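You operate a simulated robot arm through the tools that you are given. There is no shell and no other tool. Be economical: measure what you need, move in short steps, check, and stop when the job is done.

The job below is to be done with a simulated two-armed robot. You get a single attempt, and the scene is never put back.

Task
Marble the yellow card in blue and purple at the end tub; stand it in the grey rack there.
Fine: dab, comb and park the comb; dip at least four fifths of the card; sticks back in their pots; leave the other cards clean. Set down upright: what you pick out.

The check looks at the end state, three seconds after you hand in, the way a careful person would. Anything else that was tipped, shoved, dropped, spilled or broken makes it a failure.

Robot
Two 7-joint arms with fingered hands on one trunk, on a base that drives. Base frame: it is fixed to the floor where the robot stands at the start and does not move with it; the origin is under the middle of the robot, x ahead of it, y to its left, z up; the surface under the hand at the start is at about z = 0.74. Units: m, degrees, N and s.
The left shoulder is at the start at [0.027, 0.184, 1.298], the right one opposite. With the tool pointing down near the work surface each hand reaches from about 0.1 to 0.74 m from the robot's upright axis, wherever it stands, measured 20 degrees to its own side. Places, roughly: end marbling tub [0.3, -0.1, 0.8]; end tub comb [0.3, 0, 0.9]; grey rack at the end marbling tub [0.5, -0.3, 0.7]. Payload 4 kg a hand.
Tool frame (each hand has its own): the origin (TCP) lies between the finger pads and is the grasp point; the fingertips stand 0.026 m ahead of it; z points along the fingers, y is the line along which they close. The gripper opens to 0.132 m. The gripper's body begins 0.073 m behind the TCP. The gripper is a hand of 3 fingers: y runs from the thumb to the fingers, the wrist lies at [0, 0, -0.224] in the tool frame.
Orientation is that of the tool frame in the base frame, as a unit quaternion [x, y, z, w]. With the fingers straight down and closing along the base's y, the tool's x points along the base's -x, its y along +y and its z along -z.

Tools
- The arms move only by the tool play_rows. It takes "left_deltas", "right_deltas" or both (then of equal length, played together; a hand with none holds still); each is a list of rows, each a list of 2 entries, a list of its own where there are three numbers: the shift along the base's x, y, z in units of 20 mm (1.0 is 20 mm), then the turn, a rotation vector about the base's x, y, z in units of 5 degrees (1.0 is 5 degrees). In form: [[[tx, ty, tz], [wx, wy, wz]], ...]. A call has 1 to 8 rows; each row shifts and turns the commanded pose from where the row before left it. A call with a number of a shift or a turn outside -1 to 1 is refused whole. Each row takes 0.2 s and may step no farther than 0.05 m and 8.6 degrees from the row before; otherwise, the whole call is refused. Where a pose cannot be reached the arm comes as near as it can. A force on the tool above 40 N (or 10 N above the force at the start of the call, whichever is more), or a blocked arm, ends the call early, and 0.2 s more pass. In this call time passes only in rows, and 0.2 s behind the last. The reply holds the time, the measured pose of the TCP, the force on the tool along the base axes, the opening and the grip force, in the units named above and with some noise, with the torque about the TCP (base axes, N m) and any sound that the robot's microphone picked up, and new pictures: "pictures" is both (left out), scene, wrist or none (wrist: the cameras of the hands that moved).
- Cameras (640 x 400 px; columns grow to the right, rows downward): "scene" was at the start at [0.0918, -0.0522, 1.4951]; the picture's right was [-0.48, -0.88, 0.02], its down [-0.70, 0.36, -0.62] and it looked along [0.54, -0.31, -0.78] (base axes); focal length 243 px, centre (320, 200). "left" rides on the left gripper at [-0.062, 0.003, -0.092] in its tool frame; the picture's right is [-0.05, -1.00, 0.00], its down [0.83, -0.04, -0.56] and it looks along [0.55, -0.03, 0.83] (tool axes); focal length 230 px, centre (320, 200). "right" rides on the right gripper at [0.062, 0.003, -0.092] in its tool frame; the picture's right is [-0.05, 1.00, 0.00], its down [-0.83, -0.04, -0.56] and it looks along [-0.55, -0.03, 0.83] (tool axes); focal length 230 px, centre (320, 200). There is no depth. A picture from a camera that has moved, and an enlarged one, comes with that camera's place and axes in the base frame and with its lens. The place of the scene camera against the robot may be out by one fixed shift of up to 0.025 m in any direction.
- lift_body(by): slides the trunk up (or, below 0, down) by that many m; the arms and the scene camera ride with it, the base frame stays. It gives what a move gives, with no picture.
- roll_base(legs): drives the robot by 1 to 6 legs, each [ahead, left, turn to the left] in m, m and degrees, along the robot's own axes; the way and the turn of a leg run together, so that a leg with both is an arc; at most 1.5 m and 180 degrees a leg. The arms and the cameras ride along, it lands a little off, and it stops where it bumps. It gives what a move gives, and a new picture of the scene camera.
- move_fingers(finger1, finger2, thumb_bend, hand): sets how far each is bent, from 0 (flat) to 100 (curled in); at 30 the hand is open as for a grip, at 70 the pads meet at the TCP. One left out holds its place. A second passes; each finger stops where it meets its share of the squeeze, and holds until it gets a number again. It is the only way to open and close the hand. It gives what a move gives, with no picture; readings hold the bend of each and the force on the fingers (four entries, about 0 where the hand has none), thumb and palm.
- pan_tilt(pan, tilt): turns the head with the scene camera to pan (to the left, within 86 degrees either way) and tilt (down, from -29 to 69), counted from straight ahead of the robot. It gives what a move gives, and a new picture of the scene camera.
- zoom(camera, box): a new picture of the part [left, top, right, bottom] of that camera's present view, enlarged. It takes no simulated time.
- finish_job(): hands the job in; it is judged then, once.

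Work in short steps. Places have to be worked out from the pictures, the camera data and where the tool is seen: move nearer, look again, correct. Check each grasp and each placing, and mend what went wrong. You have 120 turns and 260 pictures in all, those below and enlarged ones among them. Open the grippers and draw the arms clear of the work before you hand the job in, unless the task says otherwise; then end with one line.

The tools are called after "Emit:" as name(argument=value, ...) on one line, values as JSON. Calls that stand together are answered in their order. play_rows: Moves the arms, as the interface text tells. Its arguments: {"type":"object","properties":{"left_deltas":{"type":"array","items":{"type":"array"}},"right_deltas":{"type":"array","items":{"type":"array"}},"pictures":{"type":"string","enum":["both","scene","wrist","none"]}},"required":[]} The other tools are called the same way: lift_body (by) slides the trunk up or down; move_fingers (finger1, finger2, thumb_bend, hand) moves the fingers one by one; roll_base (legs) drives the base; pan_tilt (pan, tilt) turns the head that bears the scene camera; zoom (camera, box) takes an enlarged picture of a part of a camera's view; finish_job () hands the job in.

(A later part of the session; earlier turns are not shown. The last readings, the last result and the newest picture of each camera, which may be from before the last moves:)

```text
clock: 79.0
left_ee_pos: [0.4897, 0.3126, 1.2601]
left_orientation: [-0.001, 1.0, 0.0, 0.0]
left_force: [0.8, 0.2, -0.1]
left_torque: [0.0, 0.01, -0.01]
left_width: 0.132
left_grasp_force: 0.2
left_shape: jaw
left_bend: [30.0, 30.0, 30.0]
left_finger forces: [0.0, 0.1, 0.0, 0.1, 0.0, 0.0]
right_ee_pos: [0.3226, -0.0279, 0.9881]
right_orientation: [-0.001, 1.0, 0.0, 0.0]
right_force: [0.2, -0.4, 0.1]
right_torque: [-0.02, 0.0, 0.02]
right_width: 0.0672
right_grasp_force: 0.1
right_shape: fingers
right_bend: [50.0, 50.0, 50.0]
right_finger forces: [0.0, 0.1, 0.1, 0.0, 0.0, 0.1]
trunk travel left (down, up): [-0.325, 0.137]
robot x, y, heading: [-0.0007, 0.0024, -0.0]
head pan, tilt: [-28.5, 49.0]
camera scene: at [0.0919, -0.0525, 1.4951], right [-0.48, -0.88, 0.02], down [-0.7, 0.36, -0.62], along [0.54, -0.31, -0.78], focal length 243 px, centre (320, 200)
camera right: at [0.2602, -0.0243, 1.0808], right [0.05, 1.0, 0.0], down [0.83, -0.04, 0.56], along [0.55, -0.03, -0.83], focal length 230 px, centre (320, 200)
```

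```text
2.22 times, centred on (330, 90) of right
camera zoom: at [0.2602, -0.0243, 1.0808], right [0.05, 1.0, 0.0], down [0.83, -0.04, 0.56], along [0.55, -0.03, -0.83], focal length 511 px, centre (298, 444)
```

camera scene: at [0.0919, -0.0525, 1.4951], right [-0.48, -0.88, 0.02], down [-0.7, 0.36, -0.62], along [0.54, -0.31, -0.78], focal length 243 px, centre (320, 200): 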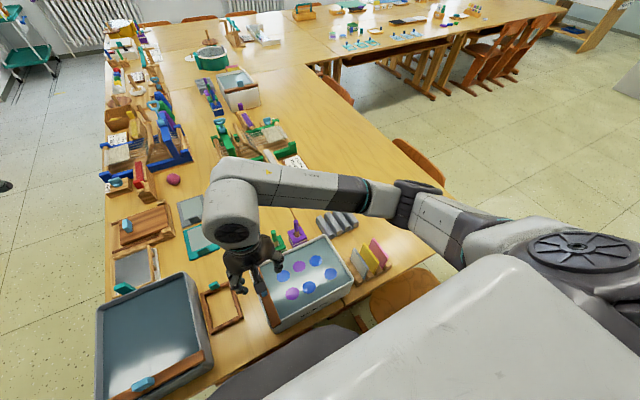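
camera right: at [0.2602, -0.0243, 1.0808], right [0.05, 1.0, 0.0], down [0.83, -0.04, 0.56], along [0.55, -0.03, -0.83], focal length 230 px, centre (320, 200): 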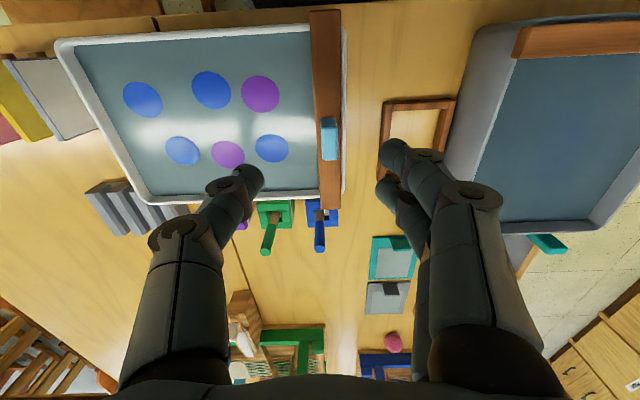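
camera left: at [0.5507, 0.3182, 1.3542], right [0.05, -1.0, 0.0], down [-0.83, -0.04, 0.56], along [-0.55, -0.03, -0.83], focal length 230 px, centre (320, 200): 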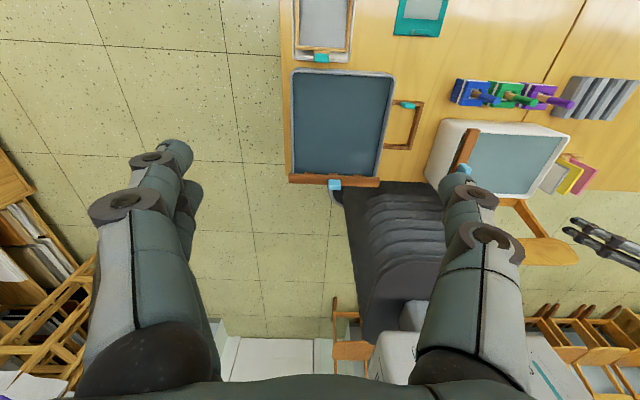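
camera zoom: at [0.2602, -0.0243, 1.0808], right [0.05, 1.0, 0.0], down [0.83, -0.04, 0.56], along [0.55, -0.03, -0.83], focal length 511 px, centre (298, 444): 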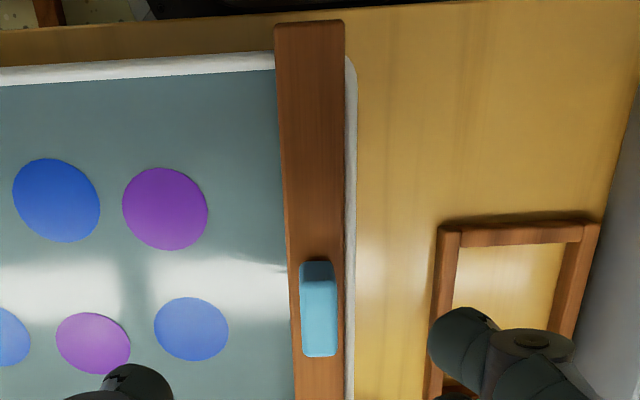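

The comb handle is at about (0.331, -0.020), z ≈ 0.87. Descending partway while aligning.

Emit:
play_rows(right_deltas=[[[0.4, 0.4, -1], [0, 0, 0]], [[0, 0, -1], [0, 0, 0]], [[0, 0, -1], [0, 0, 0]], [[0, 0, -0.8], [0, 0, 0]]], pictures="wrist")

Emit:
zoom(camera="right", box=[220, 60, 440, 240])

Emit:
zoom(camera="scene", box=[210, 220, 310, 300])

```text
clock: 80.0
left_ee_pos: [0.4895, 0.3149, 1.2592]
left_orientation: [0.0, 1.0, 0.0, 0.0]
left_force: [0.2, -0.1, -0.1]
left_torque: [0.0, -0.04, -0.02]
left_width: 0.132
left_grasp_force: 0.0
left_shape: jaw
left_bend: [30.0, 30.0, 30.0]
left_finger forces: [0.0, 0.0, 0.0, 0.0, 0.0, 0.0]
right_ee_pos: [0.3298, -0.0196, 0.9111]
right_orientation: [-0.002, 1.0, 0.0, 0.001]
right_force: [0.0, -0.9, 0.0]
right_torque: [0.03, 0.0, 0.0]
right_width: 0.0672
right_grasp_force: 0.0
right_shape: fingers
right_bend: [50.0, 50.0, 50.0]
right_finger forces: [0.0, 0.1, 0.1, 0.0, 0.0, 0.0]
trunk travel left (down, up): [-0.325, 0.137]
robot x, y, heading: [-0.0007, 0.0006, -0.1]
head pan, tilt: [-28.5, 49.0]
camera right: at [0.2677, -0.0153, 1.0046], right [0.05, 1.0, 0.0], down [0.83, -0.04, 0.55], along [0.55, -0.03, -0.83], focal length 230 px, centre (320, 200)
```

right: 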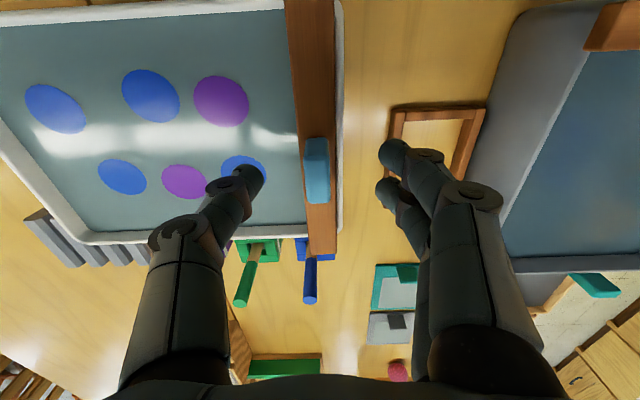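

```text
2.22 times, centred on (330, 150) of right
camera zoom: at [0.2677, -0.0153, 1.0046], right [0.05, 1.0, 0.0], down [0.83, -0.04, 0.55], along [0.55, -0.03, -0.83], focal length 511 px, centre (298, 311)
```

zoom: 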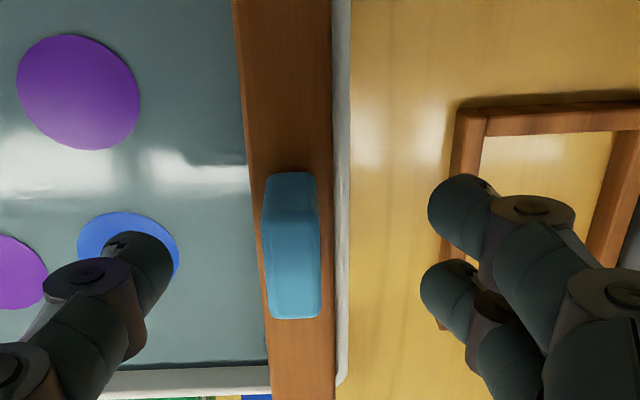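

```text
5.00 times, centred on (260, 260) of scene
camera zoom: at [0.092, -0.0518, 1.4951], right [-0.48, -0.88, 0.02], down [-0.7, 0.36, -0.62], along [0.54, -0.31, -0.78], focal length 1215 px, centre (620, -100)
```

zoom: 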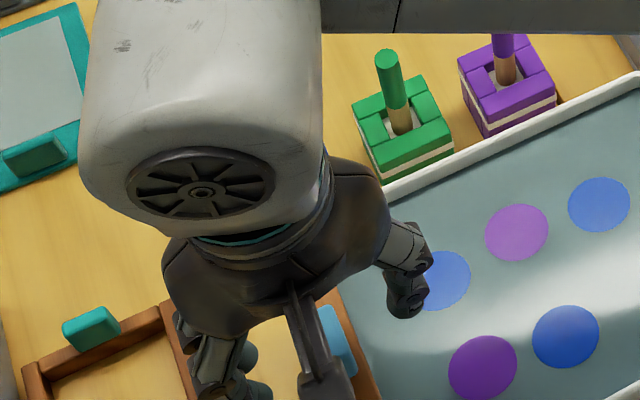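

Handle top is at z ≈ 0.894 and the bar top about 0.87, centre x ≈ 0.327. I go to TCP z 0.899 (tips just above the bar) and close.

Emit:
play_rows(right_deltas=[[[-0.15, 0, -0.6], [0, 0, 0]], [[0, 0, 0], [0, 0, 0]]], pictures="none")

Emit:
move_fingers(hand="right", finger1=76, finger2=76, thumb_bend=76)

Emit:
zoom(camera="right", box=[220, 60, 440, 240])

```text
clock: 80.6
left_ee_pos: [0.4895, 0.3145, 1.2606]
left_orientation: [0.0, 1.0, 0.0, 0.001]
left_force: [0.1, 0.4, -0.2]
left_torque: [0.02, 0.03, -0.03]
left_width: 0.1318
left_grasp_force: 0.1
left_shape: jaw
left_bend: [30.0, 30.0, 30.0]
left_finger forces: [0.1, 0.0, 0.0, 0.0, 0.0, 0.1]
right_ee_pos: [0.327, -0.0178, 0.9003]
right_orientation: [-0.002, 1.0, 0.001, 0.0]
right_force: [-0.8, 0.0, -0.5]
right_torque: [-0.01, -0.01, -0.03]
right_width: 0.0671
right_grasp_force: 0.0
right_shape: fingers
right_bend: [50.0, 50.0, 50.0]
right_finger forces: [0.0, 0.0, 0.0, 0.1, 0.1, 0.1]
trunk travel left (down, up): [-0.325, 0.137]
robot x, y, heading: [0.0017, 0.0008, -0.2]
head pan, tilt: [-28.5, 49.0]
```

```text
clock: 81.6
left_ee_pos: [0.4892, 0.3141, 1.2608]
left_orientation: [0.0, 1.0, 0.0, 0.0]
left_force: [0.4, -1.0, 0.3]
left_torque: [0.0, 0.02, 0.0]
left_width: 0.132
left_grasp_force: 0.1
left_shape: jaw
left_bend: [30.0, 30.0, 30.0]
left_finger forces: [0.1, 0.0, 0.0, 0.0, 0.0, 0.0]
right_ee_pos: [0.3281, -0.0184, 0.9006]
right_orientation: [-0.001, 1.0, -0.001, -0.001]
right_force: [-1.3, -0.1, -13.6]
right_torque: [-0.03, 0.02, 0.02]
right_width: 0.0132
right_grasp_force: 12.9
right_shape: fingers
right_bend: [72.0, 72.0, 68.0]
right_finger forces: [6.5, 6.5, 0.0, 0.0, 13.3, 0.0]
trunk travel left (down, up): [-0.325, 0.137]
robot x, y, heading: [0.0025, 0.0043, 0.1]
head pan, tilt: [-28.5, 49.0]
```

```text
2.22 times, centred on (330, 150) of right
camera zoom: at [0.265, -0.0152, 0.9923], right [0.05, 1.0, 0.0], down [0.83, -0.04, 0.55], along [0.55, -0.03, -0.83], focal length 511 px, centre (298, 311)
```

zoom: 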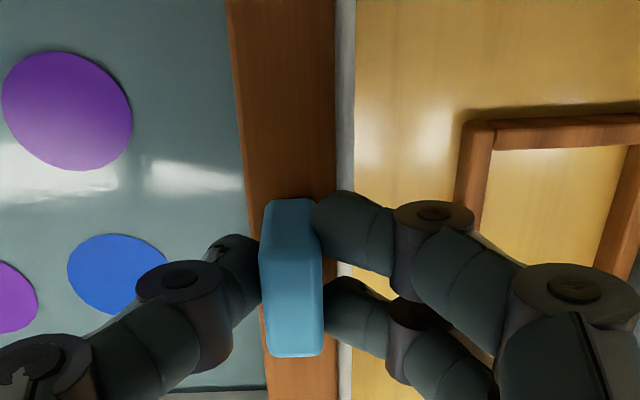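

The handle is held. I'll lift 2 mm to unload it, then slide it a little along the bath and watch the teeth's effect.

Emit:
play_rows(right_deltas=[[[0, 0, 0.1], [0, 0, 0]], [[0, -0.5, 0], [0, 0, 0]], [[0, -0.5, 0], [0, 0, 0]], [[0, -0.5, 0], [0, 0, 0]], [[0, -0.5, 0], [0, 0, 0]]], pictures="wrist")

Emit:
zoom(camera="scene", box=[230, 200, 390, 330])

```text
clock: 82.8
left_ee_pos: [0.4897, 0.3136, 1.2591]
left_orientation: [0.0, 1.0, 0.001, 0.0]
left_force: [0.4, 0.2, -0.4]
left_torque: [0.03, -0.01, -0.01]
left_width: 0.1318
left_grasp_force: 0.1
left_shape: jaw
left_bend: [30.0, 30.0, 30.0]
left_finger forces: [0.0, 0.1, 0.1, 0.0, 0.0, 0.1]
right_ee_pos: [0.3274, -0.0593, 0.9022]
right_orientation: [-0.002, 1.0, 0.0, 0.0]
right_force: [-0.7, 1.3, -18.1]
right_torque: [0.0, -0.01, 0.02]
right_width: 0.0133
right_grasp_force: 11.9
right_shape: fingers
right_bend: [72.0, 72.0, 68.0]
right_finger forces: [6.1, 6.0, 0.0, 0.1, 12.1, 0.1]
trunk travel left (down, up): [-0.325, 0.137]
robot x, y, heading: [-0.001, 0.0023, 0.2]
head pan, tilt: [-28.5, 49.0]
camera right: at [0.2651, -0.0559, 0.9949], right [0.05, 1.0, 0.0], down [0.83, -0.04, 0.55], along [0.55, -0.03, -0.83], focal length 230 px, centre (320, 200)
```

right: 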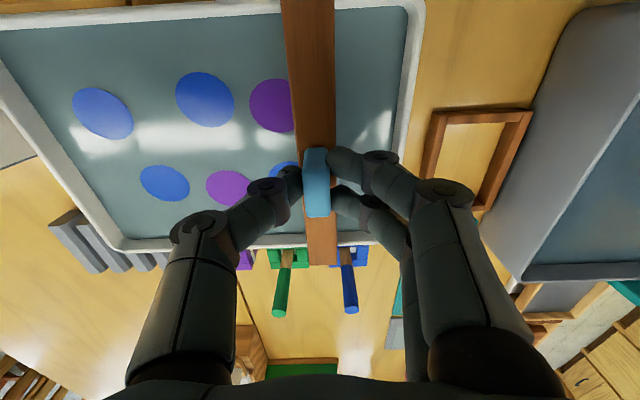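

```text
3.08 times, centred on (310, 265) of scene
camera zoom: at [0.0926, -0.0528, 1.495], right [-0.48, -0.88, 0.02], down [-0.7, 0.36, -0.62], along [0.54, -0.31, -0.78], focal length 748 px, centre (351, 0)
```

zoom: 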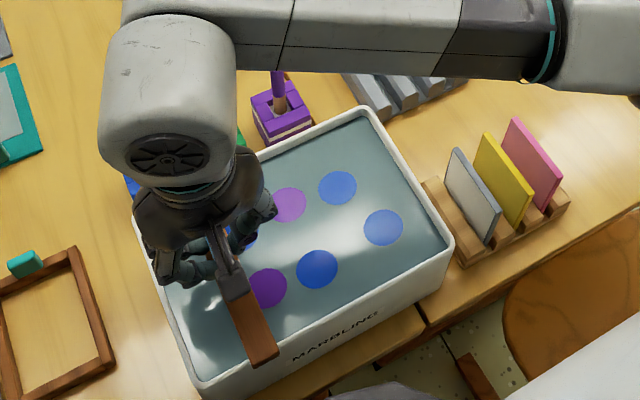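

The comb moves with the hand. Continuing the stroke to the right end.

Emit:
play_rows(right_deltas=[[[0, -0.9, 0], [0, 0, 0]], [[0, -0.9, 0], [0, 0, 0]], [[0, -0.9, 0], [0, 0, 0]], [[0, -0.9, 0], [0, 0, 0]], [[0, -0.9, 0], [0, 0, 0]], [[0, -0.9, 0], [0, 0, 0]], [[0, -0.9, 0], [0, 0, 0]], [[0, -0.9, 0], [0, 0, 0]]], pictures="wrist")

Emit:
zoom(camera="scene", box=[230, 200, 390, 330])

```text
clock: 84.6
left_ee_pos: [0.4887, 0.313, 1.2615]
left_orientation: [0.0, 1.0, 0.0, 0.0]
left_force: [-0.5, 1.1, -0.7]
left_torque: [0.03, -0.06, 0.02]
left_width: 0.1321
left_grasp_force: 0.1
left_shape: jaw
left_bend: [30.0, 30.0, 30.0]
left_finger forces: [0.0, 0.1, 0.0, 0.0, 0.1, 0.0]
right_ee_pos: [0.3281, -0.2038, 0.9021]
right_orientation: [-0.002, 1.0, 0.001, 0.001]
right_force: [-0.2, -1.5, -12.1]
right_torque: [-0.05, -0.02, 0.0]
right_width: 0.0132
right_grasp_force: 12.8
right_shape: fingers
right_bend: [72.0, 72.0, 68.0]
right_finger forces: [6.4, 6.1, 0.0, 0.0, 13.1, 0.1]
trunk travel left (down, up): [-0.325, 0.137]
robot x, y, heading: [-0.0048, 0.0029, 0.2]
head pan, tilt: [-28.5, 49.0]
camera right: at [0.2648, -0.1998, 0.9946], right [0.05, 1.0, 0.0], down [0.83, -0.04, 0.56], along [0.55, -0.03, -0.83], focal length 230 px, centre (320, 200)
```

right: 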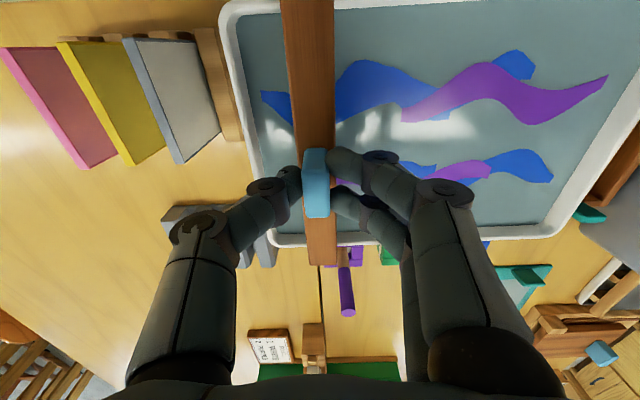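

```text
3.08 times, centred on (310, 265) of scene
camera zoom: at [0.092, -0.0531, 1.4951], right [-0.48, -0.88, 0.02], down [-0.7, 0.36, -0.62], along [0.54, -0.31, -0.78], focal length 748 px, centre (351, 0)
```

zoom: 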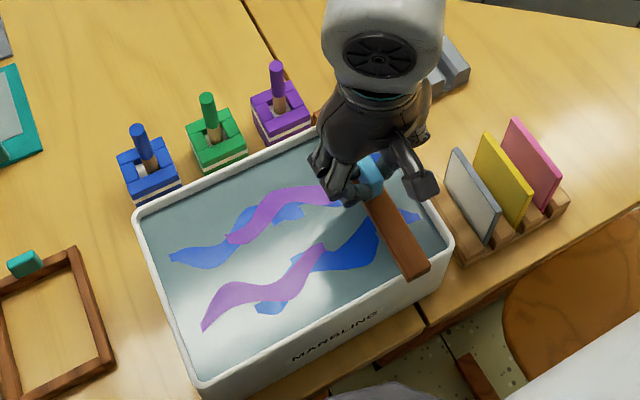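

The bath is nicely combed into waves. I'll lift the comb clear rather than drag it back, and carry it to its parking place at the left rim.

Emit:
play_rows(right_deltas=[[[0, 0, 1], [0, 0, 0]], [[0, 0, 1], [0, 0, 0]], [[0, 0, 0.9], [0, 0, 0]], [[0, 0.8, 0], [0, 0, 0]], [[0, 0.8, 0], [0, 0, 0]], [[0, 0.8, 0], [0, 0, 0]], [[0, 0.8, 0], [0, 0, 0]], [[0, 0, 0], [0, 0, 0]]], pictures="wrist")

Emit:
zoom(camera="scene", box=[230, 200, 390, 330])

```text
clock: 86.4
left_ee_pos: [0.4884, 0.3131, 1.2599]
left_orientation: [0.0, 1.0, 0.0, 0.0]
left_force: [-0.1, 0.6, 0.0]
left_torque: [0.01, 0.01, 0.03]
left_width: 0.1317
left_grasp_force: 0.1
left_shape: jaw
left_bend: [30.0, 30.0, 30.0]
left_finger forces: [0.1, 0.1, 0.1, 0.0, 0.1, 0.0]
right_ee_pos: [0.3269, -0.1389, 0.9609]
right_orientation: [-0.002, 1.0, 0.0, 0.0]
right_force: [0.0, 0.5, 0.4]
right_torque: [0.0, 0.02, 0.01]
right_width: 0.0
right_grasp_force: 0.0
right_shape: fingers
right_bend: [75.0, 75.0, 73.0]
right_finger forces: [0.0, 0.0, 0.0, 0.0, 0.0, 0.0]
trunk travel left (down, up): [-0.325, 0.137]
robot x, y, heading: [0.0008, -0.0001, 0.0]
head pan, tilt: [-28.5, 49.0]
camera right: at [0.2645, -0.1355, 1.0529], right [0.05, 1.0, 0.0], down [0.83, -0.04, 0.56], along [0.55, -0.03, -0.83], focal length 230 px, centre (320, 200)
```

right: 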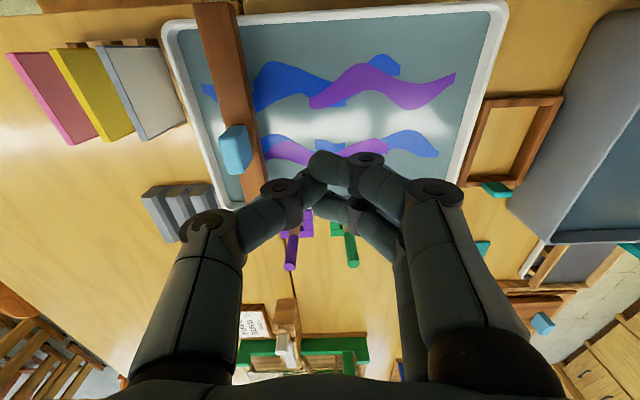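

```text
3.08 times, centred on (310, 265) of scene
camera zoom: at [0.0916, -0.0525, 1.4951], right [-0.48, -0.88, 0.02], down [-0.7, 0.36, -0.62], along [0.54, -0.31, -0.78], focal length 748 px, centre (351, 0)
```

zoom: 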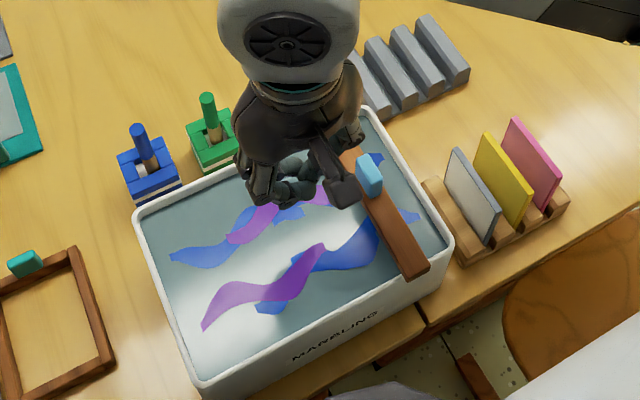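

The comb rides on guides along the tub and can't be lifted out; it slipped free unharmed. I'll regrip the handle at y ≈ -0.204 and slide it back to its parking end.

Emit:
move_fingers(hand="right", finger1=50, finger2=50, thumb_bend=50)

Emit:
play_rows(right_deltas=[[[0, -0.8, 0], [0, 0, 0]], [[0, -0.8, 0], [0, 0, 0]], [[0, -0.8, 0], [0, 0, 0]], [[0, -0.85, 0], [0, 0, 0]], [[0, 0, -1], [0, 0, 0]], [[0, 0, -1], [0, 0, 0]], [[0, 0, -0.9], [0, 0, 0]], [[0, 0, -0.1], [0, 0, 0]]], pictures="wrist")

```text
clock: 87.4
left_ee_pos: [0.4896, 0.3144, 1.2604]
left_orientation: [0.0, 1.0, 0.0, 0.0]
left_force: [0.2, 0.1, 0.1]
left_torque: [0.0, 0.02, 0.0]
left_width: 0.1319
left_grasp_force: 0.1
left_shape: jaw
left_bend: [30.0, 30.0, 30.0]
left_finger forces: [0.0, 0.1, 0.0, 0.0, 0.0, 0.1]
right_ee_pos: [0.3269, -0.1405, 0.9599]
right_orientation: [-0.001, 1.0, 0.0, 0.0]
right_force: [0.3, -0.4, 0.0]
right_torque: [-0.01, 0.01, 0.0]
right_width: 0.0672
right_grasp_force: 0.0
right_shape: fingers
right_bend: [50.0, 50.0, 50.0]
right_finger forces: [0.1, 0.1, 0.0, 0.0, 0.0, 0.0]
trunk travel left (down, up): [-0.325, 0.137]
robot x, y, heading: [-0.0006, -0.0062, 0.0]
head pan, tilt: [-28.5, 49.0]
```

```text
clock: 89.2
left_ee_pos: [0.489, 0.314, 1.2601]
left_orientation: [0.0, 1.0, 0.0, 0.0]
left_force: [0.9, 0.4, -0.3]
left_torque: [0.03, -0.02, -0.03]
left_width: 0.1318
left_grasp_force: 0.0
left_shape: jaw
left_bend: [30.0, 30.0, 30.0]
left_finger forces: [0.0, 0.1, 0.1, 0.0, 0.0, 0.0]
right_ee_pos: [0.3269, -0.2051, 0.9003]
right_orientation: [-0.001, 1.0, 0.001, 0.001]
right_force: [0.4, 0.2, -0.6]
right_torque: [-0.03, 0.01, -0.02]
right_width: 0.0674
right_grasp_force: 0.0
right_shape: fingers
right_bend: [50.0, 50.0, 50.0]
right_finger forces: [0.1, 0.0, 0.0, 0.0, 0.1, 0.0]
trunk travel left (down, up): [-0.325, 0.137]
robot x, y, heading: [0.0012, -0.0009, 0.0]
head pan, tilt: [-28.5, 49.0]
camera right: at [0.2644, -0.1999, 0.993], right [0.05, 1.0, 0.0], down [0.83, -0.04, 0.56], along [0.55, -0.03, -0.83], focal length 230 px, centre (320, 200)
```

right: 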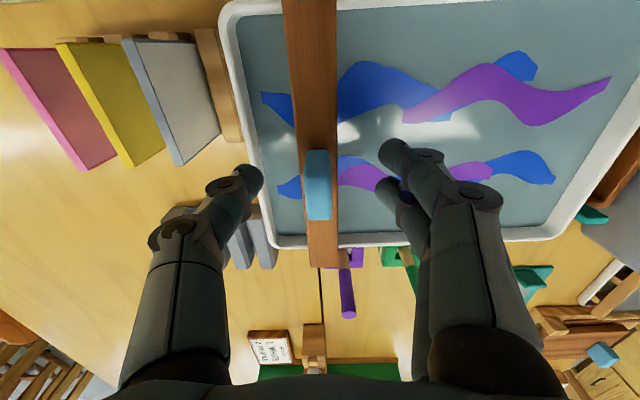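

Around the handle again; closing lightly and sliding back +y.

Emit:
move_fingers(hand="right", finger1=70, finger2=70, thumb_bend=70)

Emit:
play_rows(right_deltas=[[[0, 0.9, 0], [0, 0, 0]], [[0, 0.9, 0], [0, 0, 0]], [[0, 0.9, 0], [0, 0, 0]], [[0, 0.9, 0], [0, 0, 0]], [[0, 0.9, 0], [0, 0, 0]], [[0, 0.9, 0], [0, 0, 0]], [[0, 0.9, 0], [0, 0, 0]], [[0, 0.9, 0], [0, 0, 0]]], pictures="none")

Emit:
play_rows(right_deltas=[[[0, 0.9, 0], [0, 0, 0]], [[0, 0.9, 0], [0, 0, 0]], [[0, 0.3, 0], [0, 0, 0]], [[0, 0, 0], [0, 0, 0]]], pictures="wrist")

```text
clock: 90.2
left_ee_pos: [0.4894, 0.3151, 1.2592]
left_orientation: [0.0, 1.0, 0.0, 0.0]
left_force: [-1.8, -1.2, -0.8]
left_torque: [0.01, -0.02, -0.01]
left_width: 0.1319
left_grasp_force: 0.1
left_shape: jaw
left_bend: [30.0, 30.0, 30.0]
left_finger forces: [0.0, 0.0, 0.0, 0.0, 0.0, 0.0]
right_ee_pos: [0.3279, -0.2055, 0.9009]
right_orientation: [-0.001, 1.0, -0.001, 0.0]
right_force: [-0.6, 0.5, -1.7]
right_torque: [0.03, 0.03, -0.04]
right_width: 0.0149
right_grasp_force: 3.9
right_shape: fingers
right_bend: [67.0, 67.0, 68.0]
right_finger forces: [2.2, 2.2, 0.0, 0.0, 4.2, 0.0]
trunk travel left (down, up): [-0.325, 0.137]
robot x, y, heading: [-0.0016, -0.0019, -0.0]
head pan, tilt: [-28.5, 49.0]
```

```text
clock: 92.0
left_ee_pos: [0.4891, 0.3147, 1.2597]
left_orientation: [0.0, 1.0, 0.001, 0.0]
left_force: [-0.2, -0.9, -0.2]
left_torque: [-0.02, -0.01, 0.0]
left_width: 0.1319
left_grasp_force: 0.0
left_shape: jaw
left_bend: [30.0, 30.0, 30.0]
left_finger forces: [0.0, 0.1, 0.0, 0.0, 0.0, 0.0]
right_ee_pos: [0.3278, -0.0598, 0.9004]
right_orientation: [-0.001, 1.0, 0.0, -0.001]
right_force: [-1.9, 0.3, -0.8]
right_torque: [-0.02, 0.04, -0.01]
right_width: 0.0145
right_grasp_force: 4.9
right_shape: fingers
right_bend: [67.0, 67.0, 68.0]
right_finger forces: [2.3, 2.2, 0.0, 0.1, 4.9, 0.0]
trunk travel left (down, up): [-0.325, 0.137]
robot x, y, heading: [0.001, 0.0009, -0.1]
head pan, tilt: [-28.5, 49.0]
```

```text
clock: 93.0
left_ee_pos: [0.4885, 0.3133, 1.26]
left_orientation: [0.0, 1.0, -0.001, 0.0]
left_force: [1.2, 0.3, -0.4]
left_torque: [-0.02, 0.02, -0.05]
left_width: 0.132
left_grasp_force: 0.2
left_shape: jaw
left_bend: [30.0, 30.0, 30.0]
left_finger forces: [0.1, 0.0, 0.0, 0.0, 0.0, 0.1]
right_ee_pos: [0.3283, -0.0185, 0.9009]
right_orientation: [-0.001, 1.0, -0.001, 0.0]
right_force: [-3.1, -3.8, 0.2]
right_torque: [-0.07, 0.07, -0.04]
right_width: 0.0148
right_grasp_force: 4.5
right_shape: fingers
right_bend: [68.0, 68.0, 68.0]
right_finger forces: [1.3, 1.3, 0.1, 0.0, 6.7, 0.1]
trunk travel left (down, up): [-0.325, 0.137]
robot x, y, heading: [0.0007, -0.0009, -0.0]
head pan, tilt: [-28.5, 49.0]
camera right: at [0.2651, -0.0143, 0.993], right [0.05, 1.0, 0.0], down [0.83, -0.04, 0.56], along [0.55, -0.03, -0.83], focal length 230 px, centre (320, 200)
```

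right: 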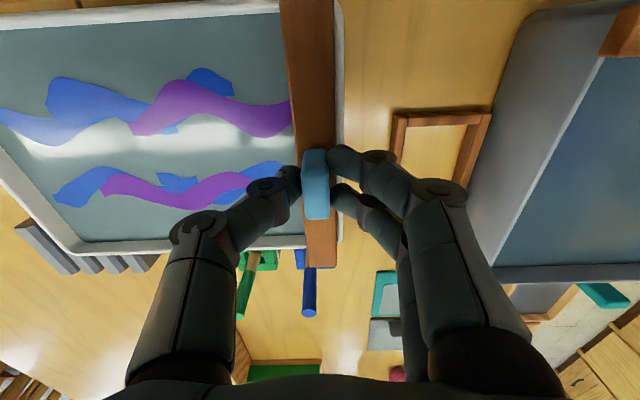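

The comb is back against its stop. Releasing, rising, and travelling toward the cards.

Emit:
move_fingers(hand="right", finger1=50, finger2=50, thumb_bend=50)

Emit:
play_rows(right_deltas=[[[0, 0, 1], [0, 0, 0]], [[0, 0, 1], [0, 0, 0]], [[0, 0, 1], [0, 0, 0]], [[0, 0, 1], [0, 0, 0]], [[-0.2, -1, 0], [0, 0, 0]], [[-0.2, -1, 0], [0, 0, 0]], [[-0.2, -1, 0], [0, 0, 0]], [[-0.2, -1, 0], [0, 0, 0]]], pictures="none")

Emit:
play_rows(right_deltas=[[[-0.2, -1, 0], [0, 0, 0]], [[-0.2, -1, 0], [0, 0, 0]], [[-0.2, -1, 0], [0, 0, 0]], [[-0.2, -1, 0], [0, 0, 0]], [[0, -1, 0], [0, 0, 0]], [[0, -1, 0], [0, 0, 0]], [[0, -1, 0], [0, 0, 0]], [[0, -1, 0], [0, 0, 0]]], pictures="none")

Emit:
play_rows(right_deltas=[[[0, -1, 0], [0, 0, 0]], [[0, -1, 0], [0, 0, 0]], [[0, -1, 0], [0, 0, 0]], [[0, -1, 0], [0, 0, 0]], [[0, 0, 0], [0, 0, 0]]], pictures="both")

Emit:
zoom(camera="right", box=[220, 0, 440, 180])

Emit:
zoom(camera="scene", box=[230, 200, 390, 330])

```text
clock: 94.0
left_ee_pos: [0.4887, 0.3149, 1.2601]
left_orientation: [0.0, 1.0, 0.0, 0.0]
left_force: [-0.9, -1.0, -0.2]
left_torque: [-0.02, 0.0, 0.01]
left_width: 0.132
left_grasp_force: 0.0
left_shape: jaw
left_bend: [30.0, 30.0, 30.0]
left_finger forces: [0.1, 0.1, 0.0, 0.1, 0.1, 0.1]
right_ee_pos: [0.3276, -0.0178, 0.9001]
right_orientation: [-0.001, 1.0, 0.0, -0.001]
right_force: [-0.8, 1.2, 0.1]
right_torque: [0.0, 0.02, 0.0]
right_width: 0.0668
right_grasp_force: 0.0
right_shape: fingers
right_bend: [50.0, 50.0, 50.0]
right_finger forces: [0.1, 0.0, 0.0, 0.0, 0.1, 0.1]
trunk travel left (down, up): [-0.325, 0.137]
robot x, y, heading: [-0.0014, -0.0015, 0.1]
head pan, tilt: [-28.5, 49.0]
```

```text
clock: 95.8
left_ee_pos: [0.4882, 0.3126, 1.2601]
left_orientation: [0.0, 1.0, 0.0, 0.0]
left_force: [0.4, -0.3, 0.3]
left_torque: [-0.01, 0.0, -0.01]
left_width: 0.1318
left_grasp_force: 0.0
left_shape: jaw
left_bend: [30.0, 30.0, 30.0]
left_finger forces: [0.0, 0.0, 0.0, 0.1, 0.1, 0.0]
right_ee_pos: [0.3118, -0.0983, 0.9825]
right_orientation: [-0.002, 1.0, 0.0, 0.0]
right_force: [0.3, 0.3, 0.2]
right_torque: [0.0, 0.0, -0.05]
right_width: 0.0671
right_grasp_force: 0.1
right_shape: fingers
right_bend: [50.0, 50.0, 50.0]
right_finger forces: [0.0, 0.0, 0.0, 0.0, 0.0, 0.1]
trunk travel left (down, up): [-0.325, 0.137]
robot x, y, heading: [-0.0003, 0.0031, 0.0]
head pan, tilt: [-28.5, 49.0]
```

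```text
clock: 97.6
left_ee_pos: [0.488, 0.3138, 1.261]
left_orientation: [0.0, 1.0, 0.0, 0.0]
left_force: [0.1, -0.5, 0.1]
left_torque: [0.03, -0.02, 0.0]
left_width: 0.1318
left_grasp_force: 0.1
left_shape: jaw
left_bend: [30.0, 30.0, 30.0]
left_finger forces: [0.0, 0.0, 0.1, 0.0, 0.0, 0.0]
right_ee_pos: [0.2952, -0.2585, 0.9817]
right_orientation: [-0.001, 1.0, 0.0, 0.0]
right_force: [0.1, 0.0, -0.1]
right_torque: [-0.04, -0.02, 0.01]
right_width: 0.0672
right_grasp_force: 0.0
right_shape: fingers
right_bend: [50.0, 50.0, 50.0]
right_finger forces: [0.1, 0.0, 0.0, 0.0, 0.0, 0.1]
trunk travel left (down, up): [-0.325, 0.137]
robot x, y, heading: [-0.0003, -0.0024, -0.0]
head pan, tilt: [-28.5, 49.0]
```

```text
clock: 98.8
left_ee_pos: [0.4895, 0.3156, 1.2599]
left_orientation: [0.0, 1.0, 0.0, 0.0]
left_force: [0.2, -0.2, 0.0]
left_torque: [-0.05, -0.02, 0.0]
left_width: 0.1319
left_grasp_force: 0.0
left_shape: jaw
left_bend: [30.0, 30.0, 30.0]
left_finger forces: [0.1, 0.1, 0.1, 0.0, 0.0, 0.0]
right_ee_pos: [0.2964, -0.3387, 0.9802]
right_orientation: [-0.002, 1.0, 0.0, 0.0]
right_force: [-0.4, -0.4, 0.2]
right_torque: [-0.05, 0.0, 0.02]
right_width: 0.0673
right_grasp_force: 0.0
right_shape: fingers
right_bend: [50.0, 50.0, 50.0]
right_finger forces: [0.1, 0.0, 0.1, 0.1, 0.0, 0.0]
trunk travel left (down, up): [-0.325, 0.137]
robot x, y, heading: [-0.0015, -0.0012, 0.0]
head pan, tilt: [-28.5, 49.0]
camera scene: at [0.092, -0.052, 1.4951], right [-0.48, -0.88, 0.02], down [-0.7, 0.36, -0.62], along [0.54, -0.31, -0.78], focal length 243 px, centre (320, 200)
camera right: at [0.2332, -0.3344, 1.0732], right [0.05, 1.0, 0.0], down [0.83, -0.04, 0.55], along [0.55, -0.03, -0.83], focal length 230 px, centre (320, 200)
```

scene: 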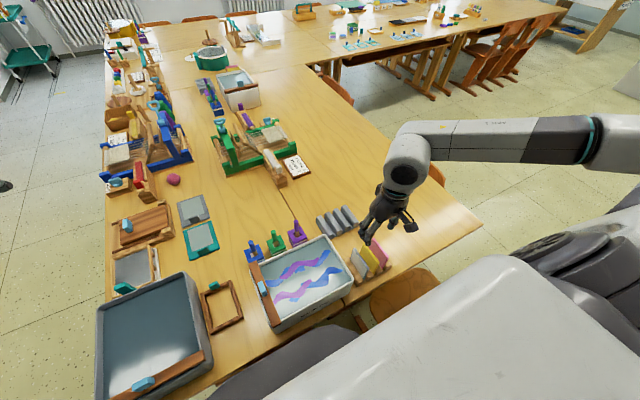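
right: 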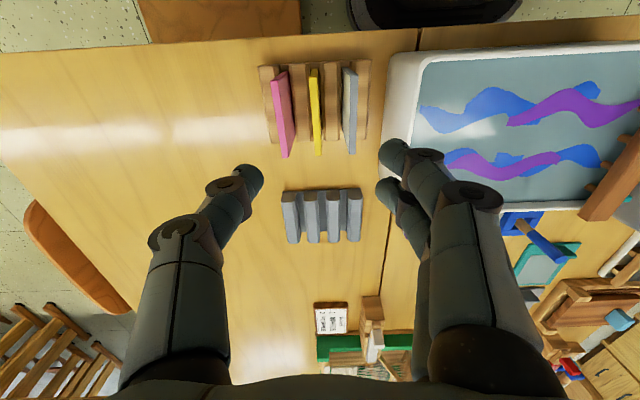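

```text
2.22 times, centred on (330, 90) of right
camera zoom: at [0.2332, -0.3344, 1.0732], right [0.05, 1.0, 0.0], down [0.83, -0.04, 0.55], along [0.55, -0.03, -0.83], focal length 511 px, centre (298, 444)
```

zoom: 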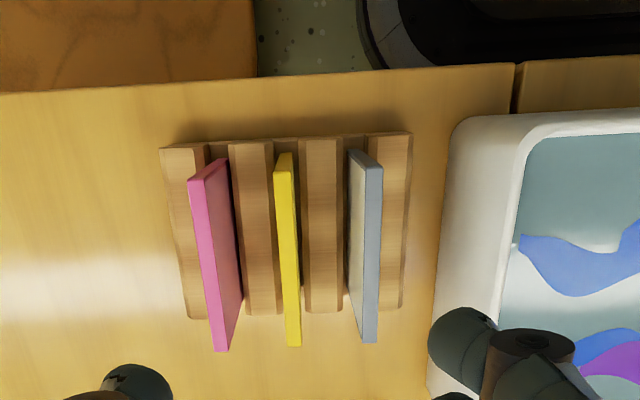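

```text
3.08 times, centred on (310, 265) of scene
camera zoom: at [0.092, -0.052, 1.4951], right [-0.48, -0.88, 0.02], down [-0.7, 0.36, -0.62], along [0.54, -0.31, -0.78], focal length 748 px, centre (351, 0)
```

zoom: 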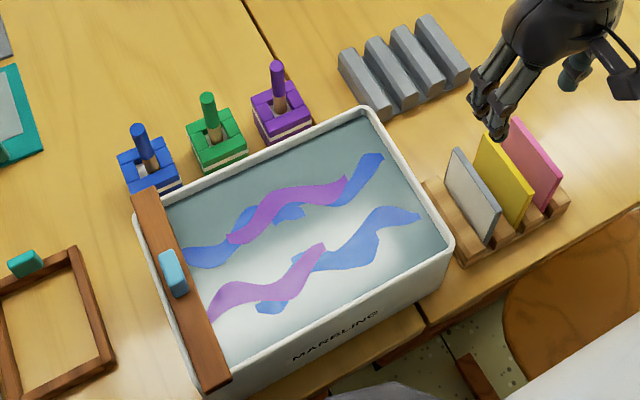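

Yellow card's top edge runs x 0.254–0.334 at y ≈ -0.342, z ≈ 0.83, with 40 mm spacing to the neighbours. I'll narrow the fingers to ~28 mm and come down just above to verify.

Emit:
move_fingers(hand="right", finger1=62, finger2=62, thumb_bend=62)

Emit:
play_rows(right_deltas=[[[-0.1, -0.17, -1], [0, 0, 0]], [[0, 0, -1], [0, 0, 0]], [[0, 0, -1], [0, 0, 0]], [[0, 0, -1], [0, 0, 0]], [[0, 0, -0.9], [0, 0, 0]], [[0, 0, 0], [0, 0, 0]]], pictures="wrist")

Emit:
zoom(camera="right", box=[220, 60, 440, 240])

Emit:
zoom(camera="scene", box=[320, 200, 420, 300])

```text
clock: 99.8
left_ee_pos: [0.4889, 0.3147, 1.2596]
left_orientation: [0.0, 1.0, 0.0, 0.0]
left_force: [0.0, -0.1, 0.5]
left_torque: [0.03, 0.03, -0.03]
left_width: 0.132
left_grasp_force: 0.0
left_shape: jaw
left_bend: [30.0, 30.0, 30.0]
left_finger forces: [0.0, 0.0, 0.0, 0.0, 0.0, 0.1]
right_ee_pos: [0.2955, -0.3392, 0.9812]
right_orientation: [-0.002, 1.0, 0.0, -0.001]
right_force: [0.3, 0.0, -0.4]
right_torque: [-0.02, 0.01, 0.02]
right_width: 0.029
right_grasp_force: 0.1
right_shape: fingers
right_bend: [62.0, 62.0, 62.0]
right_finger forces: [0.0, 0.0, 0.0, 0.0, 0.0, 0.0]
trunk travel left (down, up): [-0.325, 0.137]
robot x, y, heading: [0.003, 0.0036, -0.1]
head pan, tilt: [-28.5, 49.0]
```

```text
clock: 101.2
left_ee_pos: [0.4897, 0.3124, 1.2599]
left_orientation: [-0.001, 1.0, 0.0, 0.0]
left_force: [-0.1, -0.1, 0.0]
left_torque: [0.02, 0.01, -0.02]
left_width: 0.1318
left_grasp_force: 0.1
left_shape: jaw
left_bend: [30.0, 30.0, 30.0]
left_finger forces: [0.1, 0.0, 0.0, 0.1, 0.1, 0.0]
right_ee_pos: [0.2928, -0.3416, 0.8826]
right_orientation: [-0.001, 1.0, 0.0, -0.001]
right_force: [-0.3, 1.2, -0.3]
right_torque: [0.01, -0.03, 0.03]
right_width: 0.0291
right_grasp_force: 0.2
right_shape: fingers
right_bend: [62.0, 62.0, 62.0]
right_finger forces: [0.1, 0.1, 0.0, 0.0, 0.0, 0.0]
trunk travel left (down, up): [-0.325, 0.137]
robot x, y, heading: [-0.0031, -0.0008, 0.2]
head pan, tilt: [-28.5, 49.0]
camera right: at [0.2307, -0.3375, 0.9749], right [0.05, 1.0, 0.0], down [0.83, -0.04, 0.56], along [0.55, -0.03, -0.83], focal length 230 px, centre (320, 200)
```

right: 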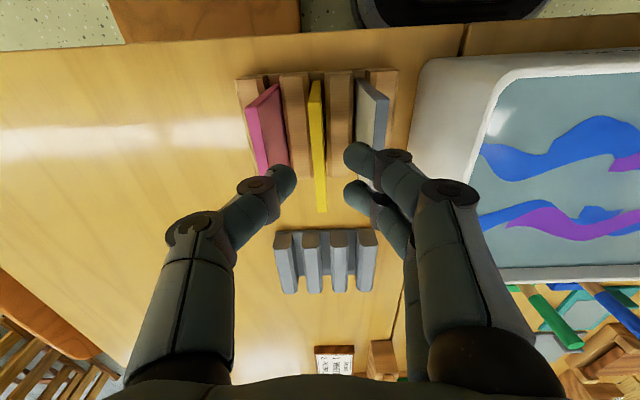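

```text
2.22 times, centred on (330, 150) of right
camera zoom: at [0.2307, -0.3375, 0.9749], right [0.05, 1.0, 0.0], down [0.83, -0.04, 0.56], along [0.55, -0.03, -0.83], focal length 511 px, centre (298, 311)
```

zoom: 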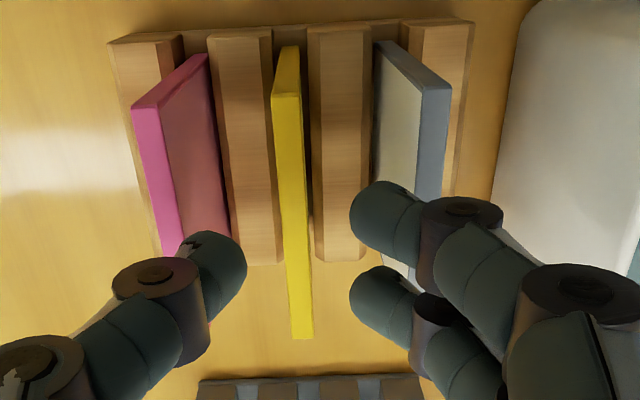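

```text
4.00 times, centred on (370, 250) of scene
camera zoom: at [0.0916, -0.0519, 1.4952], right [-0.48, -0.88, 0.02], down [-0.7, 0.36, -0.62], along [0.54, -0.31, -0.78], focal length 972 px, centre (120, 0)
```

zoom: 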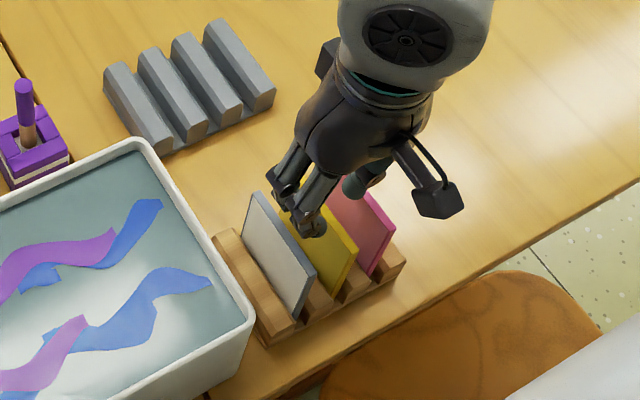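

Clearances to the neighbours are ~5 mm, so I'll narrow to bend 65, and descend to z 0.85.

Emit:
move_fingers(hand="right", finger1=65, finger2=65, thumb_bend=65)

Emit:
play_rows(right_deltas=[[[0, 0.03, -0.8], [0, 0, 0]], [[0, 0, -0.8], [0, 0, 0]], [[0, 0, 0], [0, 0, 0]]], pictures="wrist")

Emit:
zoom(camera="right", box=[220, 60, 440, 240])

Emit:
zoom(camera="scene", box=[340, 230, 400, 280])

```text
clock: 102.2
left_ee_pos: [0.4899, 0.3145, 1.2599]
left_orientation: [0.0, 1.0, 0.0, 0.0]
left_force: [-0.7, -0.6, -0.2]
left_torque: [0.0, -0.02, 0.01]
left_width: 0.1317
left_grasp_force: 0.1
left_shape: jaw
left_bend: [30.0, 30.0, 30.0]
left_finger forces: [0.0, 0.0, 0.0, 0.0, 0.1, 0.0]
right_ee_pos: [0.2937, -0.3417, 0.8827]
right_orientation: [0.0, 1.0, 0.0, 0.0]
right_force: [0.3, -0.3, -0.2]
right_torque: [0.0, 0.03, 0.01]
right_width: 0.0199
right_grasp_force: 0.1
right_shape: fingers
right_bend: [65.0, 65.0, 65.0]
right_finger forces: [0.0, 0.0, 0.1, 0.0, 0.1, 0.0]
trunk travel left (down, up): [-0.325, 0.137]
robot x, y, heading: [-0.0004, 0.0035, -0.1]
head pan, tilt: [-28.5, 49.0]
```

```text
clock: 103.0
left_ee_pos: [0.4888, 0.3137, 1.2608]
left_orientation: [0.001, 1.0, 0.0, 0.001]
left_force: [-0.1, -0.3, -0.5]
left_torque: [0.02, -0.02, 0.0]
left_width: 0.1322
left_grasp_force: 0.2
left_shape: jaw
left_bend: [30.0, 30.0, 30.0]
left_finger forces: [0.1, 0.0, 0.1, 0.0, 0.1, 0.0]
right_ee_pos: [0.2938, -0.3407, 0.8507]
right_orientation: [-0.002, 1.0, 0.0, 0.0]
right_force: [-0.1, 0.2, -0.1]
right_torque: [-0.01, -0.05, -0.02]
right_width: 0.0201
right_grasp_force: 0.1
right_shape: fingers
right_bend: [65.0, 65.0, 65.0]
right_finger forces: [0.0, 0.1, 0.1, 0.1, 0.1, 0.0]
trunk travel left (down, up): [-0.325, 0.137]
robot x, y, heading: [0.0006, -0.0016, -0.3]
head pan, tilt: [-28.5, 49.0]
camera right: at [0.2303, -0.3367, 0.9433], right [0.05, 1.0, 0.0], down [0.83, -0.04, 0.56], along [0.55, -0.03, -0.83], focal length 230 px, centre (320, 200)
```

right: 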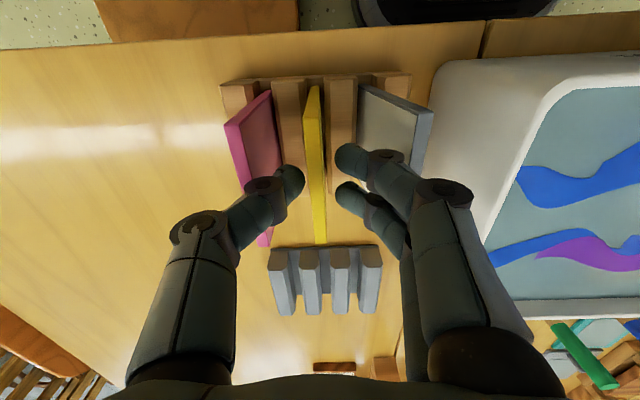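

```text
2.22 times, centred on (330, 150) of right
camera zoom: at [0.2303, -0.3367, 0.9433], right [0.05, 1.0, 0.0], down [0.83, -0.04, 0.56], along [0.55, -0.03, -0.83], focal length 511 px, centre (298, 311)
```

zoom: 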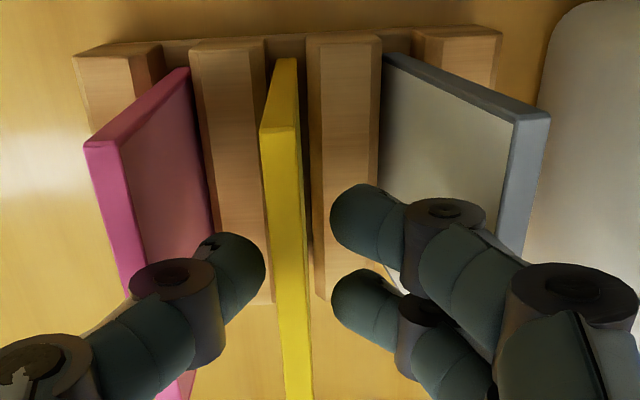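

```text
8.00 times, centred on (370, 255) of scene
camera zoom: at [0.0916, -0.0519, 1.4951], right [-0.48, -0.88, 0.02], down [-0.7, 0.36, -0.62], along [0.54, -0.31, -0.78], focal length 1945 px, centre (-80, -240)
```

zoom: 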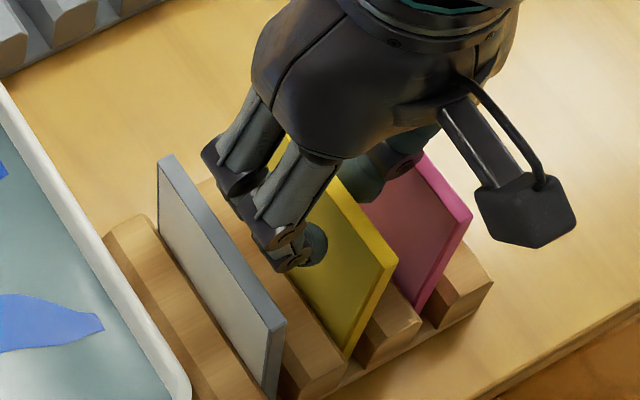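

Card top edge is z ≈ 0.838, so the fingertips already overlap it by ~13 mm, clear of the neighbours. Closing on it.

Emit:
move_fingers(hand="right", finger1=74, finger2=74, thumb_bend=74)

Emit:
zoom(camera="right", box=[220, 60, 440, 240])

Emit:
zoom(camera="scene", box=[340, 230, 400, 280])

```text
clock: 104.0
left_ee_pos: [0.4889, 0.3136, 1.2601]
left_orientation: [0.0, 1.0, 0.0, 0.0]
left_force: [0.2, -0.3, -0.5]
left_torque: [0.01, -0.03, 0.0]
left_width: 0.1319
left_grasp_force: 0.0
left_shape: jaw
left_bend: [30.0, 30.0, 30.0]
left_finger forces: [0.1, 0.0, 0.0, 0.0, 0.0, 0.0]
right_ee_pos: [0.293, -0.3409, 0.8513]
right_orientation: [-0.001, 1.0, 0.001, 0.0]
right_force: [0.5, -0.5, -0.6]
right_torque: [-0.02, -0.02, 0.04]
right_width: 0.0078
right_grasp_force: 8.6
right_shape: fingers
right_bend: [72.0, 72.0, 70.0]
right_finger forces: [4.5, 4.4, 0.1, 0.1, 8.9, 0.0]
trunk travel left (down, up): [-0.325, 0.137]
robot x, y, heading: [0.0011, 0.0022, -0.1]
head pan, tilt: [-28.5, 49.0]
```

```text
2.22 times, centred on (330, 150) of right
camera zoom: at [0.2305, -0.3368, 0.9435], right [0.05, 1.0, 0.0], down [0.83, -0.04, 0.56], along [0.55, -0.03, -0.83], focal length 511 px, centre (298, 311)
```

zoom: 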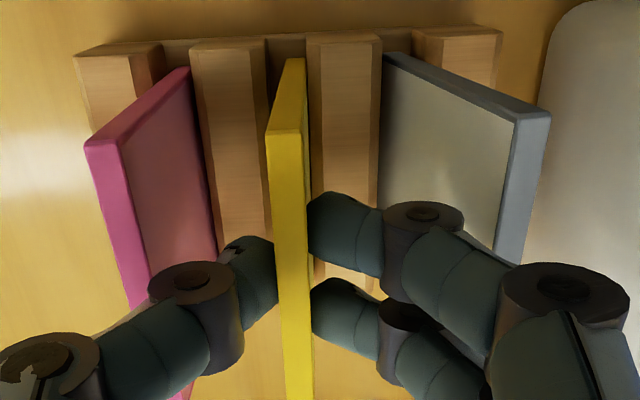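

```text
8.00 times, centred on (370, 255) of scene
camera zoom: at [0.0917, -0.0521, 1.4951], right [-0.48, -0.88, 0.02], down [-0.7, 0.36, -0.62], along [0.54, -0.31, -0.78], focal length 1945 px, centre (-80, -240)
```

zoom: 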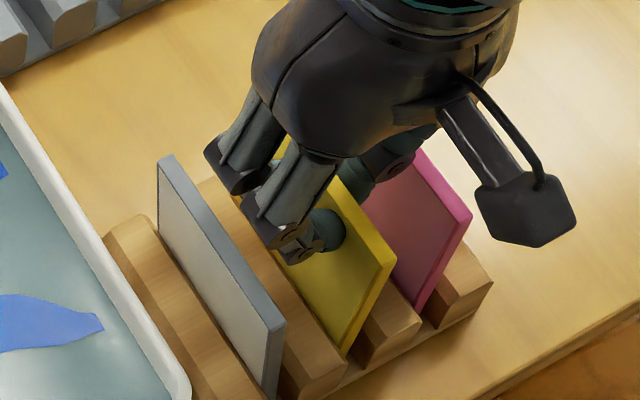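

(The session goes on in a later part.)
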